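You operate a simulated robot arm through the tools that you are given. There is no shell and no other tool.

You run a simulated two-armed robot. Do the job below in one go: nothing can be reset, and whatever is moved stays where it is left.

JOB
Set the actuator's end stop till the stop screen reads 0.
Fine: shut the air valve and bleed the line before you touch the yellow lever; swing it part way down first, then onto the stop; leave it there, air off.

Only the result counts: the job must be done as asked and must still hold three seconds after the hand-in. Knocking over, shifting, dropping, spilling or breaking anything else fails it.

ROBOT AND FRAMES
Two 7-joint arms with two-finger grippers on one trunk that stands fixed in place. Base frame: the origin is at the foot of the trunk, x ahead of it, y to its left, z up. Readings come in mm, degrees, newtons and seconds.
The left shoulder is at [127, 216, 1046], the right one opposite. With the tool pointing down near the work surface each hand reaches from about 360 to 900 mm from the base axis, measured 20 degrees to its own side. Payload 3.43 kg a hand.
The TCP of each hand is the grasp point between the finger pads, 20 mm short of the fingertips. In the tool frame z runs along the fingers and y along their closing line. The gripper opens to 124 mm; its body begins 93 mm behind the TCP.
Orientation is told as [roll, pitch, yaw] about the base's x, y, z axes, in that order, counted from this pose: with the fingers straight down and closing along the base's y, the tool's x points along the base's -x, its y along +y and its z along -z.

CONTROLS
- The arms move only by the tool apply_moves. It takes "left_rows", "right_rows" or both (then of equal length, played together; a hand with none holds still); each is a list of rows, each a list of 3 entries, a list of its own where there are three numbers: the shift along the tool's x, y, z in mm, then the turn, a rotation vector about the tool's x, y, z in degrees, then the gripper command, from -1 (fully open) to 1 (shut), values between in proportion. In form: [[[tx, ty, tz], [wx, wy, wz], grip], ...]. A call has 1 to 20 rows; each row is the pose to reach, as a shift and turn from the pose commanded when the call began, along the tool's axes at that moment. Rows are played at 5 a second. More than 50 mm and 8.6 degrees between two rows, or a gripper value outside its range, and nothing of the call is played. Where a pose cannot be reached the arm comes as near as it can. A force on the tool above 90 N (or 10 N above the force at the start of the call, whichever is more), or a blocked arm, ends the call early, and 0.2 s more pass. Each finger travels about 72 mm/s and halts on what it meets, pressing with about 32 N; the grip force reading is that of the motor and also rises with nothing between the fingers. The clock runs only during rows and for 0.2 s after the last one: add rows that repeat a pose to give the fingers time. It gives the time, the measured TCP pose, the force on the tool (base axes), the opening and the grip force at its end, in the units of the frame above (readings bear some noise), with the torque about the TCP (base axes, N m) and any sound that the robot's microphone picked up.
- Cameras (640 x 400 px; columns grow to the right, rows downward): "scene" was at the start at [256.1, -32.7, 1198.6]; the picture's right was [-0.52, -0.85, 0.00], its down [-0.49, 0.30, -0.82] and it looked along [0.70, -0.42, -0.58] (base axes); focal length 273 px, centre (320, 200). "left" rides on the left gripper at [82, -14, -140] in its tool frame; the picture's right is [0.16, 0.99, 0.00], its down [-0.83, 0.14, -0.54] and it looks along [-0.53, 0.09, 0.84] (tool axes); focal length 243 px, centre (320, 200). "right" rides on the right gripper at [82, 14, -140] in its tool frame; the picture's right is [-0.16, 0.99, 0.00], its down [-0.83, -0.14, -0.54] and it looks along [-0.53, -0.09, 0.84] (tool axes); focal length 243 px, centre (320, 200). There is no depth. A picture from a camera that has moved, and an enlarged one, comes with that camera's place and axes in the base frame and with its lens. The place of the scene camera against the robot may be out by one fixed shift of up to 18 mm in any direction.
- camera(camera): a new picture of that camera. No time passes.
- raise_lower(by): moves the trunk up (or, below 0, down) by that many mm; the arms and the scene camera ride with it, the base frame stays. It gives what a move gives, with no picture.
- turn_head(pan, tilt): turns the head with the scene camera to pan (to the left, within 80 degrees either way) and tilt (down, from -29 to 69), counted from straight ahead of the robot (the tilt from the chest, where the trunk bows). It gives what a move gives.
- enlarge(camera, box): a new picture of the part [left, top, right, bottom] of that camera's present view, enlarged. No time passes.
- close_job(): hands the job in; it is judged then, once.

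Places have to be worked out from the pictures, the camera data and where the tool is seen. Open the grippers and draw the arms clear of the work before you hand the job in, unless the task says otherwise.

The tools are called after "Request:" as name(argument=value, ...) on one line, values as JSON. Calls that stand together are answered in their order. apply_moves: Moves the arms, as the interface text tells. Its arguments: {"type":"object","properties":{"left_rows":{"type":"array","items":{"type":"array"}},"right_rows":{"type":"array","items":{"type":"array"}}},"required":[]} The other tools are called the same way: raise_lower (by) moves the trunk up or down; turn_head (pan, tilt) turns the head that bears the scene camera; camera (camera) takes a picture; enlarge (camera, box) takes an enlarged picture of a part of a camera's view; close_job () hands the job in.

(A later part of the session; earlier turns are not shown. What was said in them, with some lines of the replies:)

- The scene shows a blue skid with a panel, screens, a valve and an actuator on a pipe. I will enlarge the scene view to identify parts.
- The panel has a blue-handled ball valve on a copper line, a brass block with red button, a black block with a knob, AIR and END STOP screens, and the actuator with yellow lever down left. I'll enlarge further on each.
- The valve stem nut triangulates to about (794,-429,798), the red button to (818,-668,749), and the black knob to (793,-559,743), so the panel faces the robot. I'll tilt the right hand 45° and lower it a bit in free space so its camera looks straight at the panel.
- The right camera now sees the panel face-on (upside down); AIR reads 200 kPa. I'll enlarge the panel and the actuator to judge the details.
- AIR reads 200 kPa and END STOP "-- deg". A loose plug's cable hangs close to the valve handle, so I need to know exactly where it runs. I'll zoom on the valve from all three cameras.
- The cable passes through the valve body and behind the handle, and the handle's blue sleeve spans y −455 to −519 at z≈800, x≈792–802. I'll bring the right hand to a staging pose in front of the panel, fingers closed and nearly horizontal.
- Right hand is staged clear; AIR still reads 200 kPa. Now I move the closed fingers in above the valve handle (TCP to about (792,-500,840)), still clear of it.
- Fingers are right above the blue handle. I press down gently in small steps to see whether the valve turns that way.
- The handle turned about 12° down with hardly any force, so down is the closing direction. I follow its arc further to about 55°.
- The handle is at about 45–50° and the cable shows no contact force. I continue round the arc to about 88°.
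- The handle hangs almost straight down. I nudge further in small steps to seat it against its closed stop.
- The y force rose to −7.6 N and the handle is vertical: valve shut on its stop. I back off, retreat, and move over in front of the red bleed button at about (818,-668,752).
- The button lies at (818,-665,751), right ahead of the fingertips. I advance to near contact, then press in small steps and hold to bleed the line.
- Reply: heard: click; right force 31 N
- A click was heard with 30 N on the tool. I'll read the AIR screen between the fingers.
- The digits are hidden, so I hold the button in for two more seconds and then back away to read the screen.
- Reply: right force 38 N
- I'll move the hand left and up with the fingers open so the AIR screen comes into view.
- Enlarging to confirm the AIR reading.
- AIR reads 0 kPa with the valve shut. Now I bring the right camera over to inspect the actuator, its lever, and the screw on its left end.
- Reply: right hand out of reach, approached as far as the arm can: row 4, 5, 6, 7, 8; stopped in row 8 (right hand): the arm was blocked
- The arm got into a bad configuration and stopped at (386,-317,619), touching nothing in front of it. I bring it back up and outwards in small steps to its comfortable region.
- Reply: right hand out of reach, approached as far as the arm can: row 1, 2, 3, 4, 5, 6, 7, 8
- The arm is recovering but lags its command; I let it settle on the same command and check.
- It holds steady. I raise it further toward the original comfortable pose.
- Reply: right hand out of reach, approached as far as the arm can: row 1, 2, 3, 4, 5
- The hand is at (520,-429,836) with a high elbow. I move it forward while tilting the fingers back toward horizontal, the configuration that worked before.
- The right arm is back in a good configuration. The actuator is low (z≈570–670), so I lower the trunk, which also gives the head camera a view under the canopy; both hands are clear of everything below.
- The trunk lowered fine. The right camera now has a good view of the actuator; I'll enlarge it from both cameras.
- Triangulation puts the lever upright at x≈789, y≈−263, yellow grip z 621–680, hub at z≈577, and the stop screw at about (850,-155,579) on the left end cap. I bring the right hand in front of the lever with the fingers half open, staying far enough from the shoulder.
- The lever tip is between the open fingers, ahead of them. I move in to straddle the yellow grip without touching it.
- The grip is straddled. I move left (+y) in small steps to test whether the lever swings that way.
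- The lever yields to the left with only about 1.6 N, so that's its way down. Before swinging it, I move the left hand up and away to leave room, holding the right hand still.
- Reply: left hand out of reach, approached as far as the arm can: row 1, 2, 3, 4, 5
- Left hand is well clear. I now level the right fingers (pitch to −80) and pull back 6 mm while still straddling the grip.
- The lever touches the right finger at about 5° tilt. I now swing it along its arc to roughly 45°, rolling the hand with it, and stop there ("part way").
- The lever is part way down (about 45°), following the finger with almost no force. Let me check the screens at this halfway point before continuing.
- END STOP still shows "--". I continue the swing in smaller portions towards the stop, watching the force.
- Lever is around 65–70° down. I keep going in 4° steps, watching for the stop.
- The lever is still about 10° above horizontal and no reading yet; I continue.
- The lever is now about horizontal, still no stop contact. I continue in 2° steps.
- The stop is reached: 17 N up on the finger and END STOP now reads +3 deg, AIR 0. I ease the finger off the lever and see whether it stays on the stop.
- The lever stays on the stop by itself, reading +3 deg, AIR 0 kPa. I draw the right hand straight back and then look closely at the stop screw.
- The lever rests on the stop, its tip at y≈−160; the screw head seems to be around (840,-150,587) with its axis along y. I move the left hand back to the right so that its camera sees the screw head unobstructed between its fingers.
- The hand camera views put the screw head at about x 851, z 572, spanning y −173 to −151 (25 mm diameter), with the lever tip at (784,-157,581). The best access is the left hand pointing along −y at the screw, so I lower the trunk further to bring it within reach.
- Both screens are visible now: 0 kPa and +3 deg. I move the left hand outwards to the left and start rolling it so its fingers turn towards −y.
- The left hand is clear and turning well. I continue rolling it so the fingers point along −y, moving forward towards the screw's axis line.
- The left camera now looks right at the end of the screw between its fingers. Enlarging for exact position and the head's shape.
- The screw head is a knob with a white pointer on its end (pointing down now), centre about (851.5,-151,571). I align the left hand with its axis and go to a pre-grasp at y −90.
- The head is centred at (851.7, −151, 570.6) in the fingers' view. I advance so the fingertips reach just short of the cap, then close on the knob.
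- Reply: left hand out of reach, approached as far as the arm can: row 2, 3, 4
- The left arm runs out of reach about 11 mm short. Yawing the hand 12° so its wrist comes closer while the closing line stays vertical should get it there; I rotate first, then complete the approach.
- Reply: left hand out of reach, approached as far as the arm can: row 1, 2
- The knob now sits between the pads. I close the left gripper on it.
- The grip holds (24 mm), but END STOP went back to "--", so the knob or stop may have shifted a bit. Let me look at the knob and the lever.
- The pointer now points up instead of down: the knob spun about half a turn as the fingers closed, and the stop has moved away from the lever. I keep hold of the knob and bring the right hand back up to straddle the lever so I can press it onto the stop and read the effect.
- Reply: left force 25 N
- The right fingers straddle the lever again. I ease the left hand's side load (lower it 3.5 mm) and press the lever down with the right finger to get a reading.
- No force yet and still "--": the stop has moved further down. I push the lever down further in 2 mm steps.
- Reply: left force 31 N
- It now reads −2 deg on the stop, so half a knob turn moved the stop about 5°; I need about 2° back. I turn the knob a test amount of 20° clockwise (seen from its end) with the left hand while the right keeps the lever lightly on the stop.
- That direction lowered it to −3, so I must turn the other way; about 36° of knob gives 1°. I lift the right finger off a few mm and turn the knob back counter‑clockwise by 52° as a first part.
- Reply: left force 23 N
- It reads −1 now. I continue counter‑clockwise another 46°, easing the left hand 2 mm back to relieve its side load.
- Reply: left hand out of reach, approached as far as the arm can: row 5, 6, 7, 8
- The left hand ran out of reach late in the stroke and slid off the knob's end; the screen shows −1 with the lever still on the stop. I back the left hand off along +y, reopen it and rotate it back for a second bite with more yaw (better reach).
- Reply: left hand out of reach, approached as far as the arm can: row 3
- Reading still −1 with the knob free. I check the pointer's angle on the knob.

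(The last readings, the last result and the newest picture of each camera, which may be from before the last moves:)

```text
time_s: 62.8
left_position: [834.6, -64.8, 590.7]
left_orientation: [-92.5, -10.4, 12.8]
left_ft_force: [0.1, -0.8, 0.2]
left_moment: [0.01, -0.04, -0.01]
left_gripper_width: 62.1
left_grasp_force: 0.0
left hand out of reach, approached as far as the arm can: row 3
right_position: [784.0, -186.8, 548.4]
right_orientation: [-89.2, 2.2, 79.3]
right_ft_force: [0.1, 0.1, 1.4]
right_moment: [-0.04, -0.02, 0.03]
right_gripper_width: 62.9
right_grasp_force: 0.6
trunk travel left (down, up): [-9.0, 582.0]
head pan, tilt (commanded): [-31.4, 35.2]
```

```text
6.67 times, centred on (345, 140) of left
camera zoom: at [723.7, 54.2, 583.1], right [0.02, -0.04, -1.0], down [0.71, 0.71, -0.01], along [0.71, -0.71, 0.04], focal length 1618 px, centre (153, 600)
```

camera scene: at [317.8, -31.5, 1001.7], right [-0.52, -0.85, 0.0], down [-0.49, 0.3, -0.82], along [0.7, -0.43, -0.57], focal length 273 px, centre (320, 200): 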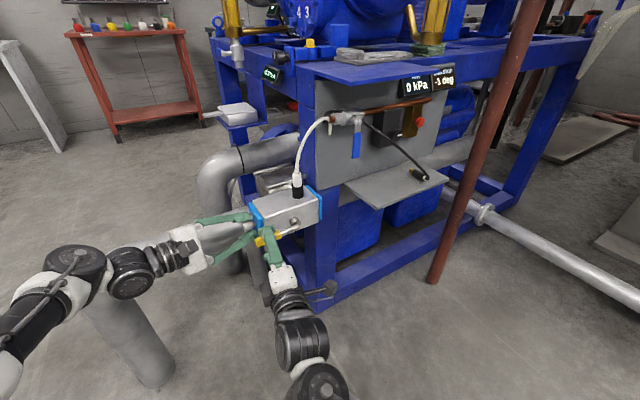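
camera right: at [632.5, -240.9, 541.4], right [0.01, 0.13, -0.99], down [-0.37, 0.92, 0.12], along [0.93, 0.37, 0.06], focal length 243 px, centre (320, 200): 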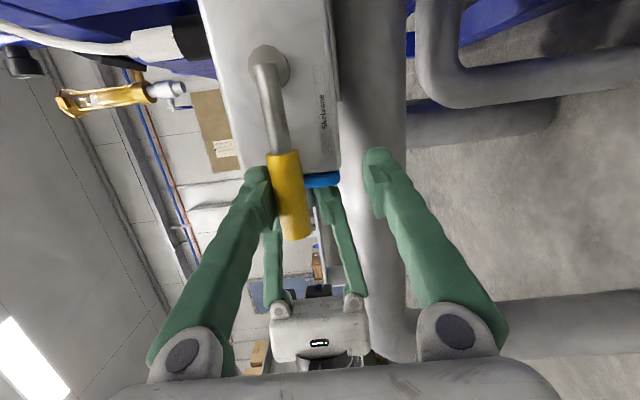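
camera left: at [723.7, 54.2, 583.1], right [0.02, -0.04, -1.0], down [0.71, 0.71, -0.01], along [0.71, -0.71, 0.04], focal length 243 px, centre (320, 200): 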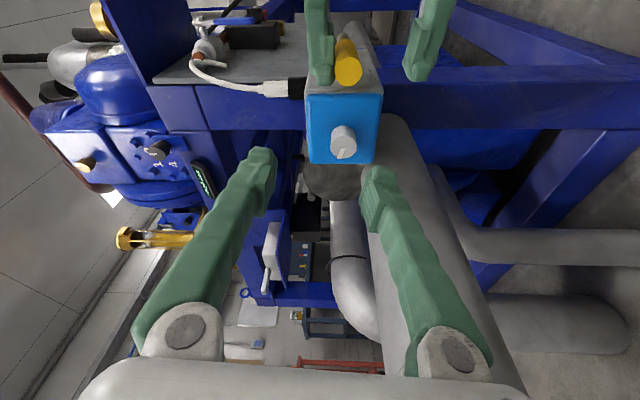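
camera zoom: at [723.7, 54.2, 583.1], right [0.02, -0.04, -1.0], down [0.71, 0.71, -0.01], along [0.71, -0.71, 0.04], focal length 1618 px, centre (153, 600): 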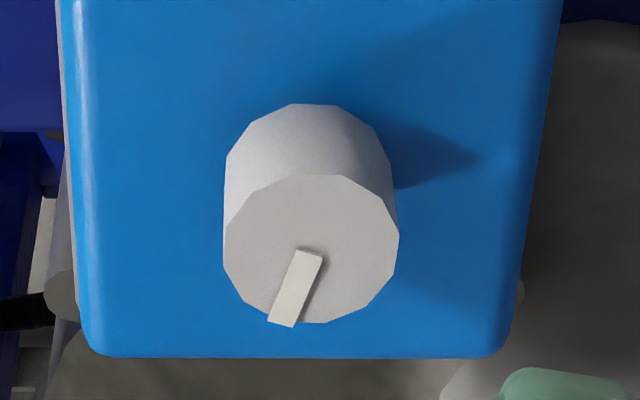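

The pointer is at about 18° above +x; my calibration puts zero roughly 18–20° further counter‑clockwise (pointer about horizontal). I reorient the left hand with more yaw (20°) and centre it in front of the knob again.

Request:
apply_moves(left_rows=[[[-2.4, 8, 9], [-0.9, -2.7, -3.2], 0], [[-4.9, 16, 18], [-1.9, -5.3, -6.4], 0], [[-7.3, 23.9, 27.3], [-2.83, -8, -9.65], 0], [[-7.3, 23.9, 27.3], [-2.83, -8, -9.65], 0]])

Request:
camera(camera="left")

Request:
enlarge(camera="left", box=[280, 120, 380, 210])

```text
time_s: 63.8
left_position: [851.4, -88.1, 568.3]
left_orientation: [-90.1, -0.4, 20.7]
left_ft_force: [0.2, 0.3, 0.8]
left_moment: [0.0, -0.02, 0.01]
left_gripper_width: 62.0
left_grasp_force: 0.2
right_position: [783.6, -186.9, 547.3]
right_orientation: [-89.1, 2.2, 79.3]
right_ft_force: [0.8, -0.2, 1.8]
right_moment: [0.04, -0.01, 0.01]
right_gripper_width: 63.0
right_grasp_force: 0.5
trunk travel left (down, up): [-9.0, 582.0]
head pan, tilt (commanded): [-31.4, 35.2]
```

```text
taken
camera left: at [725.9, 13.2, 581.6], right [-0.15, -0.06, -0.99], down [0.59, 0.8, -0.14], along [0.8, -0.6, -0.08], focal length 243 px, centre (320, 200)
```

left: 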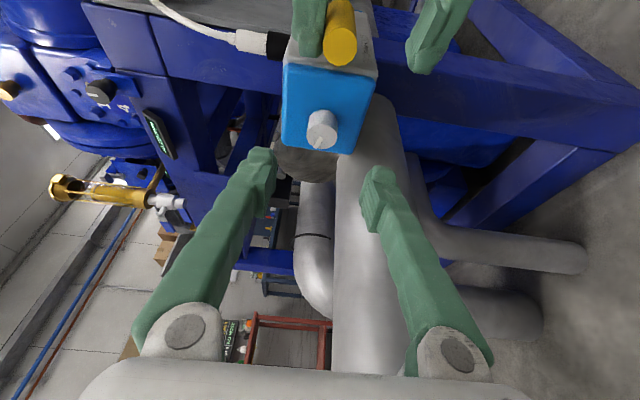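

```text
4.44 times, centred on (330, 165) of left
camera zoom: at [725.9, 13.2, 581.6], right [-0.15, -0.06, -0.99], down [0.59, 0.8, -0.14], along [0.8, -0.6, -0.08], focal length 1078 px, centre (276, 356)
```

zoom: 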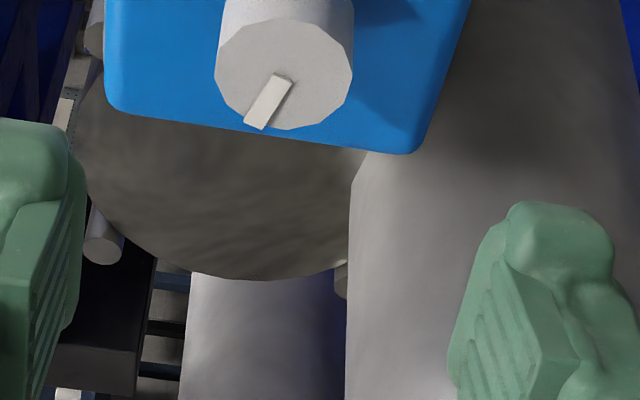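

Well centred. I slide in along −y to straddle the knob (no contact) and check the reading before closing.

Request:
apply_moves(left_rows=[[[7.3, -0.5, 19.7], [0, 0, 0], 0], [[14.6, -1, 39.5], [0, 0, 0], 0], [[21.8, -1.4, 59.2], [0, 0, 0], 0], [[21.8, -1.4, 59.2], [0, 0, 0], 0]])

Request:
enlarge(camera="left", box=[270, 140, 370, 230])

Request:
enlarge(camera="scene", box=[395, 55, 465, 105])

```text
time_s: 64.8
left_position: [852.3, -150.1, 567.6]
left_orientation: [-90.2, -0.6, 20.6]
left_ft_force: [0.3, -0.2, -0.7]
left_moment: [0.03, 0.02, 0.01]
left_gripper_width: 62.2
left_grasp_force: 0.0
right_position: [783.8, -186.4, 547.7]
right_orientation: [-89.2, 2.2, 79.3]
right_ft_force: [1.2, -0.3, 1.3]
right_moment: [0.01, 0.0, -0.03]
right_gripper_width: 63.0
right_grasp_force: 0.6
trunk travel left (down, up): [-9.0, 582.0]
head pan, tilt (commanded): [-31.4, 35.2]
```

```text
4.44 times, centred on (320, 185) of left
camera zoom: at [726.4, -49.4, 581.9], right [-0.15, -0.06, -0.99], down [0.59, 0.8, -0.13], along [0.79, -0.6, -0.08], focal length 1078 px, centre (320, 267)
```

zoom: 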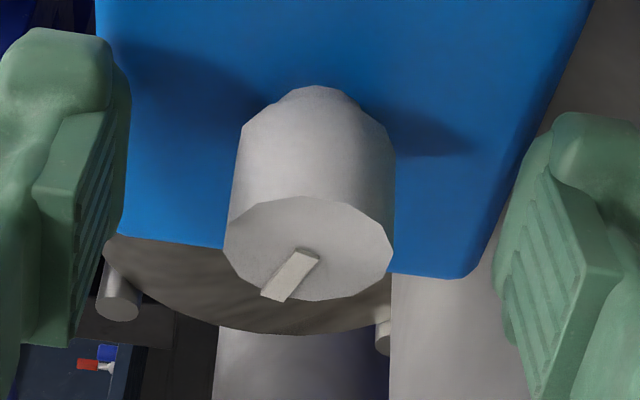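

```text
8.00 times, centred on (430, 80) of scene
camera zoom: at [318.9, -32.7, 1001.3], right [-0.52, -0.85, 0.0], down [-0.49, 0.3, -0.82], along [0.7, -0.42, -0.58], focal length 2185 px, centre (-560, 1160)
```

zoom: 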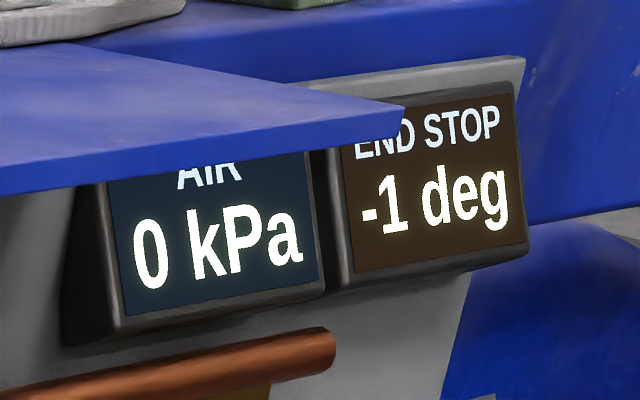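

Knob centred between the pads and pointer unchanged. I close slowly.

Request:
apply_moves(left_rows=[[[0, 0, 0], [0, 0, 0], 0.3], [[0, 0, 0], [0, 0, 0], 0.5], [[0, 0, 0], [0, 0, 0], 0.56], [[0, 0, 0], [0, 0, 0], 0.6], [[0, 0, 0], [0, 0, 0], 0.64], [[0, 0, 0], [0, 0, 0], 0.7], [[0, 0, 0], [0, 0, 0], 0.7]])

Request:
enlarge(camera="left", box=[270, 140, 370, 230])

Request:
enlarge(camera="scene", box=[395, 55, 465, 105])

```text
time_s: 66.4
left_position: [853.2, -151.2, 569.2]
left_orientation: [-90.4, -0.5, 20.7]
left_ft_force: [5.0, -4.5, 7.3]
left_moment: [0.0, -0.02, -0.09]
left_gripper_width: 24.1
left_grasp_force: 44.8
right_position: [783.6, -187.4, 547.4]
right_orientation: [-89.1, 2.0, 79.4]
right_ft_force: [-0.3, -0.3, 1.5]
right_moment: [0.03, -0.01, 0.0]
right_gripper_width: 62.8
right_grasp_force: 0.5
trunk travel left (down, up): [-9.0, 582.0]
head pan, tilt (commanded): [-31.4, 35.2]
```

```text
4.44 times, centred on (320, 185) of left
camera zoom: at [726.4, -49.5, 582.9], right [-0.14, -0.06, -0.99], down [0.59, 0.8, -0.14], along [0.79, -0.6, -0.08], focal length 1078 px, centre (320, 267)
```

zoom: 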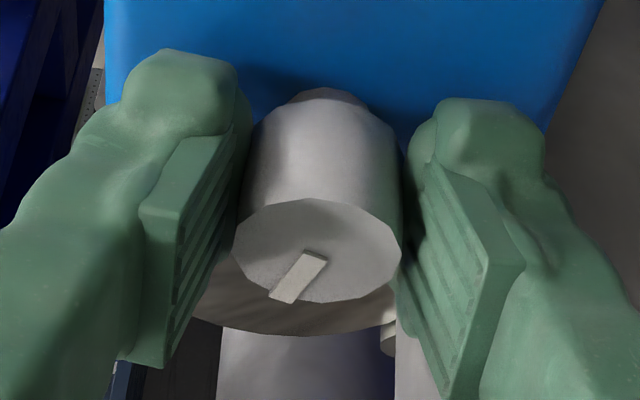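

```text
8.00 times, centred on (430, 80) of scene
camera zoom: at [318.6, -32.8, 1001.4], right [-0.52, -0.85, 0.0], down [-0.49, 0.3, -0.82], along [0.7, -0.42, -0.58], focal length 2185 px, centre (-560, 1160)
```

zoom: 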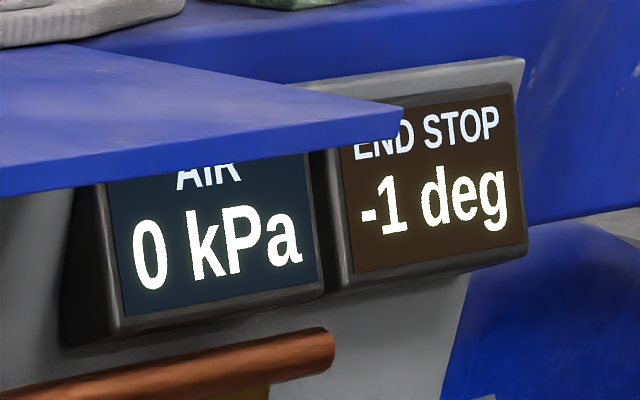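

Gripped without turning it. I now turn counter‑clockwise by 12° and read the screen.

Request:
apply_moves(left_rows=[[[0, 0, 0], [-1.1, 0, -2.8], 0.8], [[0, 0, 0], [-2.1, 0, -5.6], 0.8], [[0, 0, 0], [-3.2, 0, -8.4], 0.8], [[0, 0, 0], [-4.2, 0, -11.2], 0.8], [[0, 0, 0], [-4.2, 0, -11.2], 0.8]])

Request:
enlarge(camera="left", box=[270, 140, 370, 230])

Request:
enlarge(camera="scene", box=[395, 55, 465, 105])

```text
time_s: 67.6
left_position: [852.4, -150.9, 570.6]
left_orientation: [-86.0, 10.8, 21.0]
left_ft_force: [-1.2, 7.4, 9.6]
left_moment: [0.01, -0.03, 0.04]
left_gripper_width: 24.2
left_grasp_force: 44.6
right_position: [783.7, -185.5, 548.5]
right_orientation: [-89.3, 2.1, 79.4]
right_ft_force: [0.3, -1.1, 1.4]
right_moment: [0.02, 0.01, -0.01]
right_gripper_width: 62.6
right_grasp_force: 0.4
trunk travel left (down, up): [-9.0, 582.0]
head pan, tilt (commanded): [-31.4, 35.2]
```

```text
4.44 times, centred on (320, 185) of left
camera zoom: at [731.8, -49.5, 609.5], right [-0.35, -0.06, -0.94], down [0.55, 0.8, -0.25], along [0.76, -0.6, -0.24], focal length 1078 px, centre (320, 267)
```

zoom: 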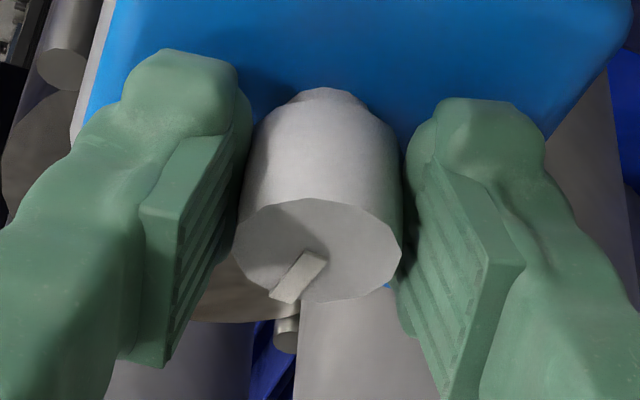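

```text
8.00 times, centred on (430, 80) of scene
camera zoom: at [318.1, -32.1, 1001.6], right [-0.52, -0.85, 0.0], down [-0.49, 0.3, -0.82], along [0.7, -0.43, -0.58], focal length 2185 px, centre (-560, 1160)
```

zoom: 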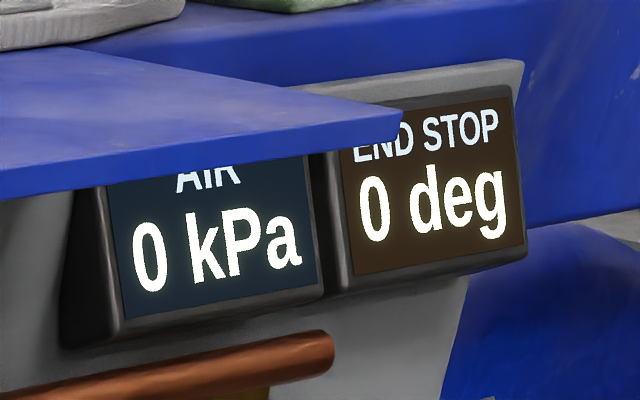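

It reads 0. Since that is just past the change from −1, I turn another ~10° so it sits in the middle of the zero band.

Request:
apply_moves(left_rows=[[[0, 0, 0], [-0.9, 0, -2.3], 0.8], [[0, 0, 0], [-1.8, 0, -4.7], 0.8], [[0, 0, 0], [-2.7, 0, -7], 0.8], [[0, 0, 0], [-3.5, 0, -9.4], 0.8], [[0, 0, 0], [-3.5, 0, -9.4], 0.8]])

Request:
enlarge(camera="left", box=[270, 140, 370, 230])

Request:
enlarge(camera="scene", box=[395, 55, 465, 105])

```text
time_s: 68.8
left_position: [851.6, -150.5, 570.3]
left_orientation: [-82.3, 20.1, 21.9]
left_ft_force: [5.2, 4.9, 10.0]
left_moment: [-0.1, -0.04, 0.06]
left_gripper_width: 24.1
left_grasp_force: 45.0
right_position: [785.2, -185.8, 548.1]
right_orientation: [-89.3, 2.1, 79.4]
right_ft_force: [-0.4, -0.4, 3.9]
right_moment: [0.01, 0.03, -0.01]
right_gripper_width: 63.4
right_grasp_force: 1.5
trunk travel left (down, up): [-9.0, 582.0]
head pan, tilt (commanded): [-31.4, 35.2]
```

```text
4.44 times, centred on (320, 185) of left
camera zoom: at [740.3, -49.5, 630.2], right [-0.5, -0.06, -0.86], down [0.5, 0.8, -0.35], along [0.71, -0.6, -0.37], focal length 1078 px, centre (320, 267)
```

zoom: 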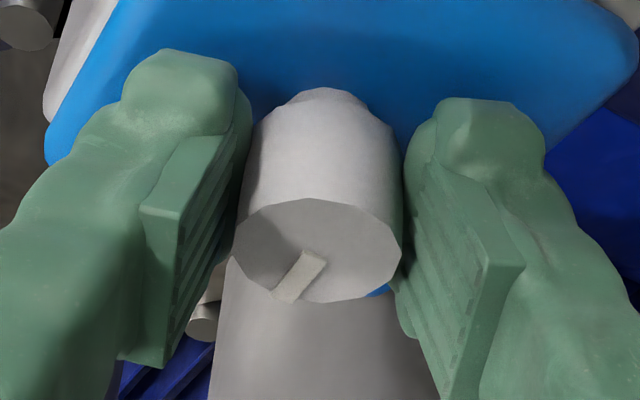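

```text
8.00 times, centred on (430, 80) of scene
camera zoom: at [318.2, -32.1, 1001.6], right [-0.52, -0.85, 0.0], down [-0.49, 0.3, -0.82], along [0.7, -0.43, -0.58], focal length 2185 px, centre (-560, 1160)
```

zoom: 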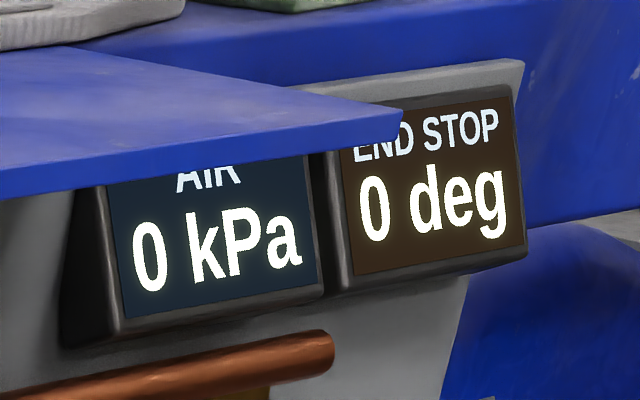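

Still 0 deg, AIR 0 kPa. I relieve the small side load and open the left gripper slowly, staying in place.

Request:
apply_moves(left_rows=[[[0, -0.6, 0], [0, 0, 0], 0.75], [[0, -1.1, 0], [0, 0, 0], 0.7], [[0, -1.1, 0], [0, 0, 0], 0.62], [[0, -1.1, 0], [0, 0, 0], 0.57], [[0, -1.1, 0], [0, 0, 0], 0.5], [[0, -1.1, 0], [0, 0, 0], 0.35], [[0, -1.1, 0], [0, 0, 0], 0.15], [[0, -1.1, 0], [0, 0, 0], 0], [[0, -1.1, 0], [0, 0, 0], 0]])

Request:
enlarge(camera="left", box=[270, 140, 370, 230])

Request:
enlarge(camera="scene", box=[395, 55, 465, 105])

```text
time_s: 70.8
left_position: [852.2, -151.4, 570.5]
left_orientation: [-82.4, 20.1, 21.7]
left_ft_force: [-0.6, 0.5, -0.4]
left_moment: [0.03, 0.01, 0.02]
left_gripper_width: 61.8
left_grasp_force: 0.1
right_position: [784.1, -186.9, 548.1]
right_orientation: [-89.4, 2.2, 79.4]
right_ft_force: [0.1, 0.6, 4.6]
right_moment: [0.03, -0.02, 0.05]
right_gripper_width: 64.4
right_grasp_force: 2.0
trunk travel left (down, up): [-9.0, 582.0]
head pan, tilt (commanded): [-31.4, 35.2]
```

```text
4.44 times, centred on (320, 185) of left
camera zoom: at [740.4, -50.3, 630.4], right [-0.51, -0.06, -0.86], down [0.5, 0.8, -0.35], along [0.71, -0.6, -0.37], focal length 1078 px, centre (320, 267)
```

zoom: 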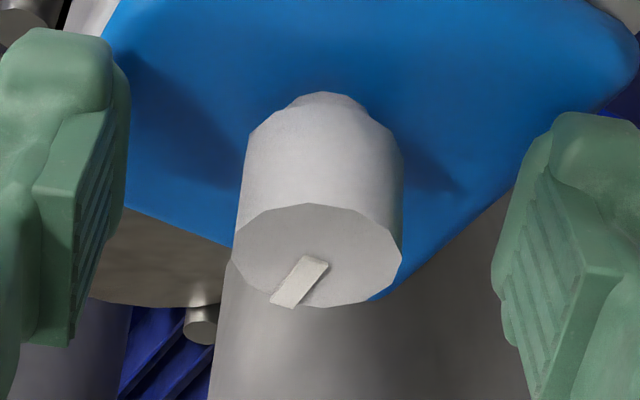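

```text
8.00 times, centred on (430, 80) of scene
camera zoom: at [318.7, -32.5, 1001.4], right [-0.52, -0.85, 0.0], down [-0.49, 0.3, -0.82], along [0.7, -0.43, -0.58], focal length 2185 px, centre (-560, 1160)
```

zoom: 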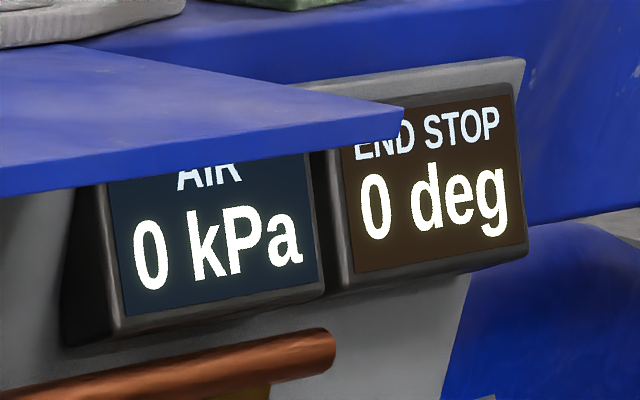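

The knob is released unmoved and the reading stays 0. I withdraw the left hand straight out along +y.

Request:
apply_moves(left_rows=[[[-10.7, 0, -28], [0, 0, 0], 0], [[-21.4, 0, -56.1], [0, 0, 0], 0], [[-32, 0, -84.2], [0, 0, 0], 0], [[-46, 0, -121], [0, 0, 0], 0], [[-46, 0, -121], [0, 0, 0], 0]])

Request:
camera(camera="left")

Request:
enlarge(camera="scene", box=[395, 55, 465, 105])

```text
time_s: 72.0
left_position: [854.4, -23.1, 570.1]
left_orientation: [-82.3, 20.1, 21.9]
left_ft_force: [0.3, -0.6, 0.2]
left_moment: [0.01, 0.0, 0.03]
left_gripper_width: 62.0
left_grasp_force: 0.0
right_position: [784.6, -186.1, 547.9]
right_orientation: [-89.4, 2.2, 79.4]
right_ft_force: [-1.3, -0.2, 5.6]
right_moment: [0.04, -0.03, 0.02]
right_gripper_width: 64.0
right_grasp_force: 2.4
trunk travel left (down, up): [-9.0, 582.0]
head pan, tilt (commanded): [-31.4, 35.2]
```

```text
taken
camera left: at [741.5, 78.7, 630.0], right [-0.51, -0.06, -0.86], down [0.5, 0.8, -0.35], along [0.71, -0.6, -0.37], focal length 243 px, centre (320, 200)
```

left: 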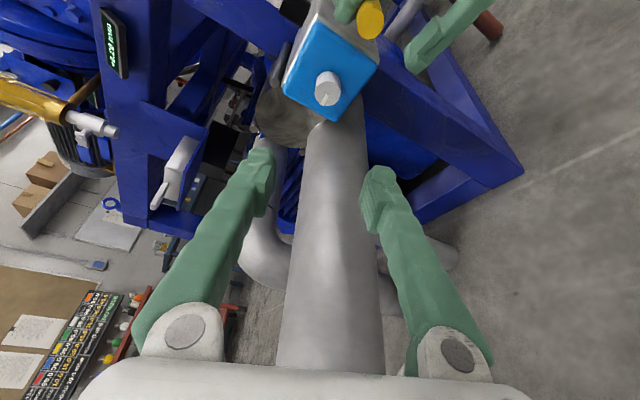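

```text
8.00 times, centred on (430, 80) of scene
camera zoom: at [318.6, -32.3, 1001.4], right [-0.52, -0.85, 0.0], down [-0.49, 0.3, -0.82], along [0.7, -0.43, -0.58], focal length 2185 px, centre (-560, 1160)
```

zoom: 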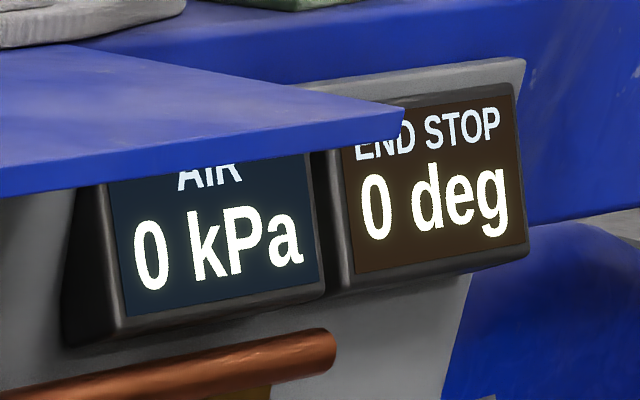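

Left hand clear; still 0. I press the lever onto the stop once more with the right finger, then lift the finger off it.

Request:
apply_moves(right_rows=[[[0, 1.5, 0], [0, 0, 0], 0], [[0, 3, 0], [0, 0, 0], 0], [[0, 3, 0], [0, 0, 0], 0], [[0, -3, 0], [0, 0, 0], 0], [[0, -9, 0], [0, 0, 0], 0], [[0, -13, 0], [0, 0, 0], 0], [[0, -13, 0], [0, 0, 0], 0]])

Request:
enlarge(camera="scene", box=[395, 55, 465, 105])

Request:
camera(camera="right")

```text
time_s: 73.6
left_position: [854.7, -24.1, 571.3]
left_orientation: [-82.2, 20.1, 21.9]
left_ft_force: [0.1, -0.1, 0.7]
left_moment: [-0.01, 0.01, -0.01]
left_gripper_width: 62.1
left_grasp_force: 0.1
right_position: [785.7, -185.5, 560.1]
right_orientation: [-89.2, 2.2, 79.4]
right_ft_force: [-0.4, -0.1, -0.9]
right_moment: [0.01, -0.01, -0.01]
right_gripper_width: 61.9
right_grasp_force: 0.1
trunk travel left (down, up): [-9.0, 582.0]
head pan, tilt (commanded): [-31.4, 35.2]
```

```text
8.00 times, centred on (430, 80) of scene
camera zoom: at [319.1, -32.6, 1001.2], right [-0.52, -0.85, 0.0], down [-0.49, 0.3, -0.82], along [0.7, -0.42, -0.58], focal length 2185 px, centre (-560, 1160)
```

zoom: 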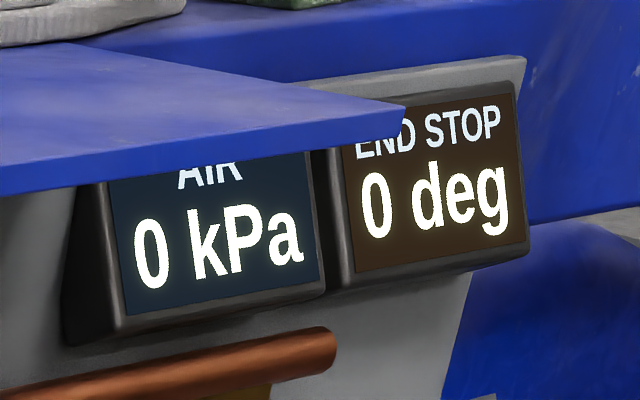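

```text
taken
camera right: at [632.6, -240.2, 553.8], right [0.01, 0.13, -0.99], down [-0.37, 0.92, 0.12], along [0.93, 0.37, 0.06], focal length 243 px, centre (320, 200)
```

right: 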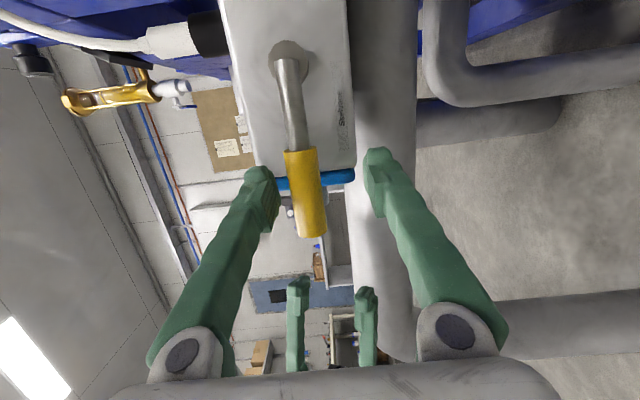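

Reading holds at 0 with nothing touching. I draw both hands back clear of the work.

Request:
apply_moves(right_rows=[[[5.8, 0.7, -32], [0, 0, 0], 0], [[11.6, 1.4, -64], [0, 0, 0], 0], [[17.5, 2, -96], [0, 0, 0], 0], [[23.3, 2.7, -128], [0, 0, 0], -0.3], [[23.3, 2.7, -128], [0, 0, 0], -1], [[23.3, 2.7, -128], [0, 0, 0], -1]], left_rows=[[[15.6, -2.1, -21.8], [0, 0, 0], 0], [[31.2, -4.2, -43.6], [0, 0, 0], 0], [[46.8, -6.3, -65.4], [0, 0, 0], 0], [[62.3, -8.4, -87.2], [0, 0, 0], -0.3], [[62.3, -8.4, -87.2], [0, 0, 0], -1], [[62.3, -8.4, -87.2], [0, 0, 0], -1]])

Request:
camera(camera="scene")

Request:
enlarge(camera="scene", box=[395, 55, 465, 105])

Request:
enlarge(camera="scene", box=[230, 100, 430, 270])

```text
time_s: 75.0
left_position: [772.5, 35.8, 612.3]
left_orientation: [-82.2, 20.2, 21.9]
left_ft_force: [0.5, -0.7, -0.3]
left_moment: [0.0, -0.01, 0.02]
left_gripper_width: 124.2
left_grasp_force: 0.0
right_position: [655.4, -185.0, 561.2]
right_orientation: [-89.2, 2.3, 79.3]
right_ft_force: [0.2, 1.0, 0.8]
right_moment: [-0.01, 0.03, 0.01]
right_gripper_width: 124.1
right_grasp_force: 0.0
trunk travel left (down, up): [-9.0, 582.0]
head pan, tilt (commanded): [-31.4, 35.2]
```

```text
taken
camera scene: at [319.2, -32.7, 1001.2], right [-0.52, -0.85, 0.0], down [-0.49, 0.3, -0.82], along [0.7, -0.42, -0.58], focal length 273 px, centre (320, 200)
```

scene: 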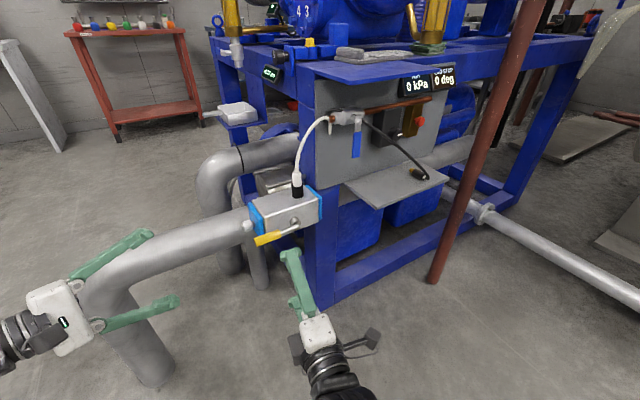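

```text
8.00 times, centred on (430, 80) of scene
camera zoom: at [319.2, -32.7, 1001.2], right [-0.52, -0.85, 0.0], down [-0.49, 0.3, -0.82], along [0.7, -0.42, -0.58], focal length 2185 px, centre (-560, 1160)
```

zoom: 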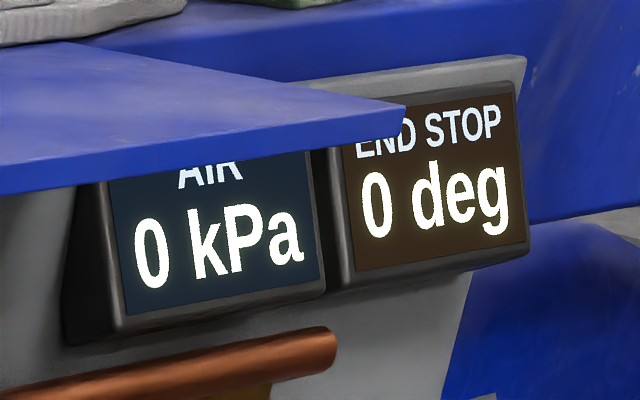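

```text
2.35 times, centred on (330, 185) of scene
camera zoom: at [319.2, -32.7, 1001.2], right [-0.52, -0.85, 0.0], down [-0.49, 0.3, -0.82], along [0.7, -0.42, -0.58], focal length 643 px, centre (296, 235)
```

zoom: 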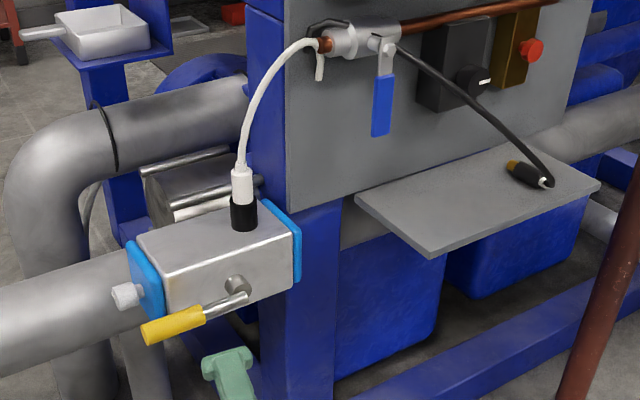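

Valve handle down (shut), AIR 0 kPa, lever on the stop, END STOP 0 deg. I pull the hands a bit further away and let three seconds pass to confirm it holds.

Request:
apply_moves(left_rows=[[[15.6, -2.1, -21.8], [0, 0, 0], -1], [[31.2, -4.2, -43.6], [0, 0, 0], -1], [[46.8, -6.3, -65.4], [0, 0, 0], -1], [[46.8, -6.3, -65.4], [0, 0, 0], -1], [[46.8, -6.3, -65.4], [0, 0, 0], -1], [[46.8, -6.3, -65.4], [0, 0, 0], -1], [[46.8, -6.3, -65.4], [0, 0, 0], -1], [[46.8, -6.3, -65.4], [0, 0, 0], -1], [[46.8, -6.3, -65.4], [0, 0, 0], -1], [[46.8, -6.3, -65.4], [0, 0, 0], -1], [[46.8, -6.3, -65.4], [0, 0, 0], -1], [[46.8, -6.3, -65.4], [0, 0, 0], -1], [[46.8, -6.3, -65.4], [0, 0, 0], -1], [[46.8, -6.3, -65.4], [0, 0, 0], -1], [[46.8, -6.3, -65.4], [0, 0, 0], -1]])

Request:
camera(camera="scene")

Request:
enlarge(camera="scene", box=[395, 55, 465, 105])

Request:
enlarge(camera="left", box=[260, 40, 400, 160])

```text
time_s: 78.2
left_position: [711.9, 81.3, 642.5]
left_orientation: [-82.1, 20.1, 21.9]
left_ft_force: [0.5, 0.6, 1.3]
left_moment: [-0.01, -0.03, 0.02]
left_gripper_width: 124.0
left_grasp_force: 0.0
right_position: [655.0, -185.2, 560.4]
right_orientation: [-89.1, 2.1, 79.4]
right_ft_force: [-0.2, 0.5, 0.5]
right_moment: [-0.01, 0.01, 0.03]
right_gripper_width: 123.8
right_grasp_force: 0.0
trunk travel left (down, up): [-9.0, 582.0]
head pan, tilt (commanded): [-31.4, 35.2]
```

```text
taken
camera scene: at [319.1, -32.6, 1001.2], right [-0.52, -0.85, 0.0], down [-0.49, 0.3, -0.82], along [0.7, -0.42, -0.58], focal length 273 px, centre (320, 200)
```

scene: 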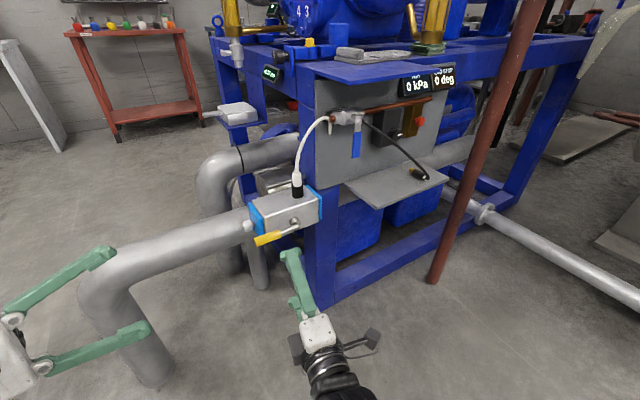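

```text
8.00 times, centred on (430, 80) of scene
camera zoom: at [319.1, -32.6, 1001.2], right [-0.52, -0.85, 0.0], down [-0.49, 0.3, -0.82], along [0.7, -0.42, -0.58], focal length 2185 px, centre (-560, 1160)
```

zoom: 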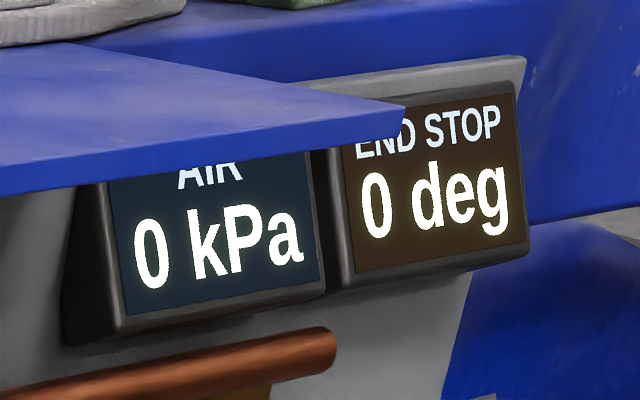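

```text
3.33 times, centred on (330, 100) of left
camera zoom: at [600.5, 182.9, 701.7], right [-0.51, -0.06, -0.86], down [0.5, 0.8, -0.35], along [0.71, -0.6, -0.37], focal length 809 px, centre (287, 533)
```

zoom: 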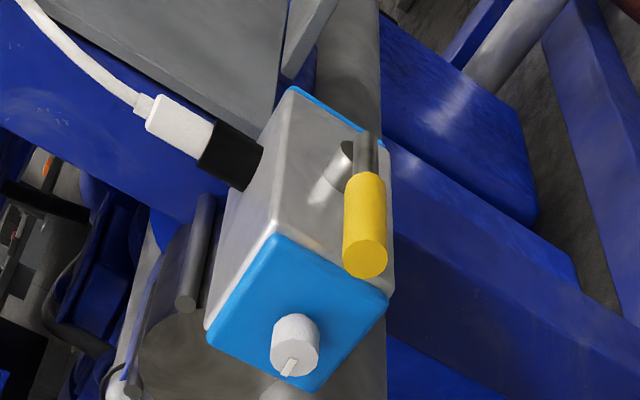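

After more than three seconds with nothing touched, END STOP still reads 0 deg and AIR 0 kPa; the valve is shut, the lever rests on the stop, and both grippers are open and clear. I hand the job in.

Request:
close_job()

```text
The job is handed in.
```

The end stop is set: the stop screen reads 0 deg with the yellow lever on the stop. The reading held for more than three seconds with nothing touching it before I handed the job in.

- **Air:** I turned the valve handle down to its closed stop, then bled the line from 200 kPa to 0 kPa with the red button. Both were done before I touched the lever. The air is still off and the line reads 0 kPa.
- **Lever:** I swung it to about 45° and paused, then moved it onto the stop. The first reading there was +3 deg.
- **Adjustment:** I set it to 0 with the screw knob on the left end of the actuator.
    - The knob turned about half a turn as I first took hold of it, which took the reading to −2.
    - The left hand slipped off the knob once partway through.
    - I corrected both and set the knob near the middle of the range that reads 0.

The last pictures showed nothing else knocked over or out of place. Both grippers are open and drawn back.
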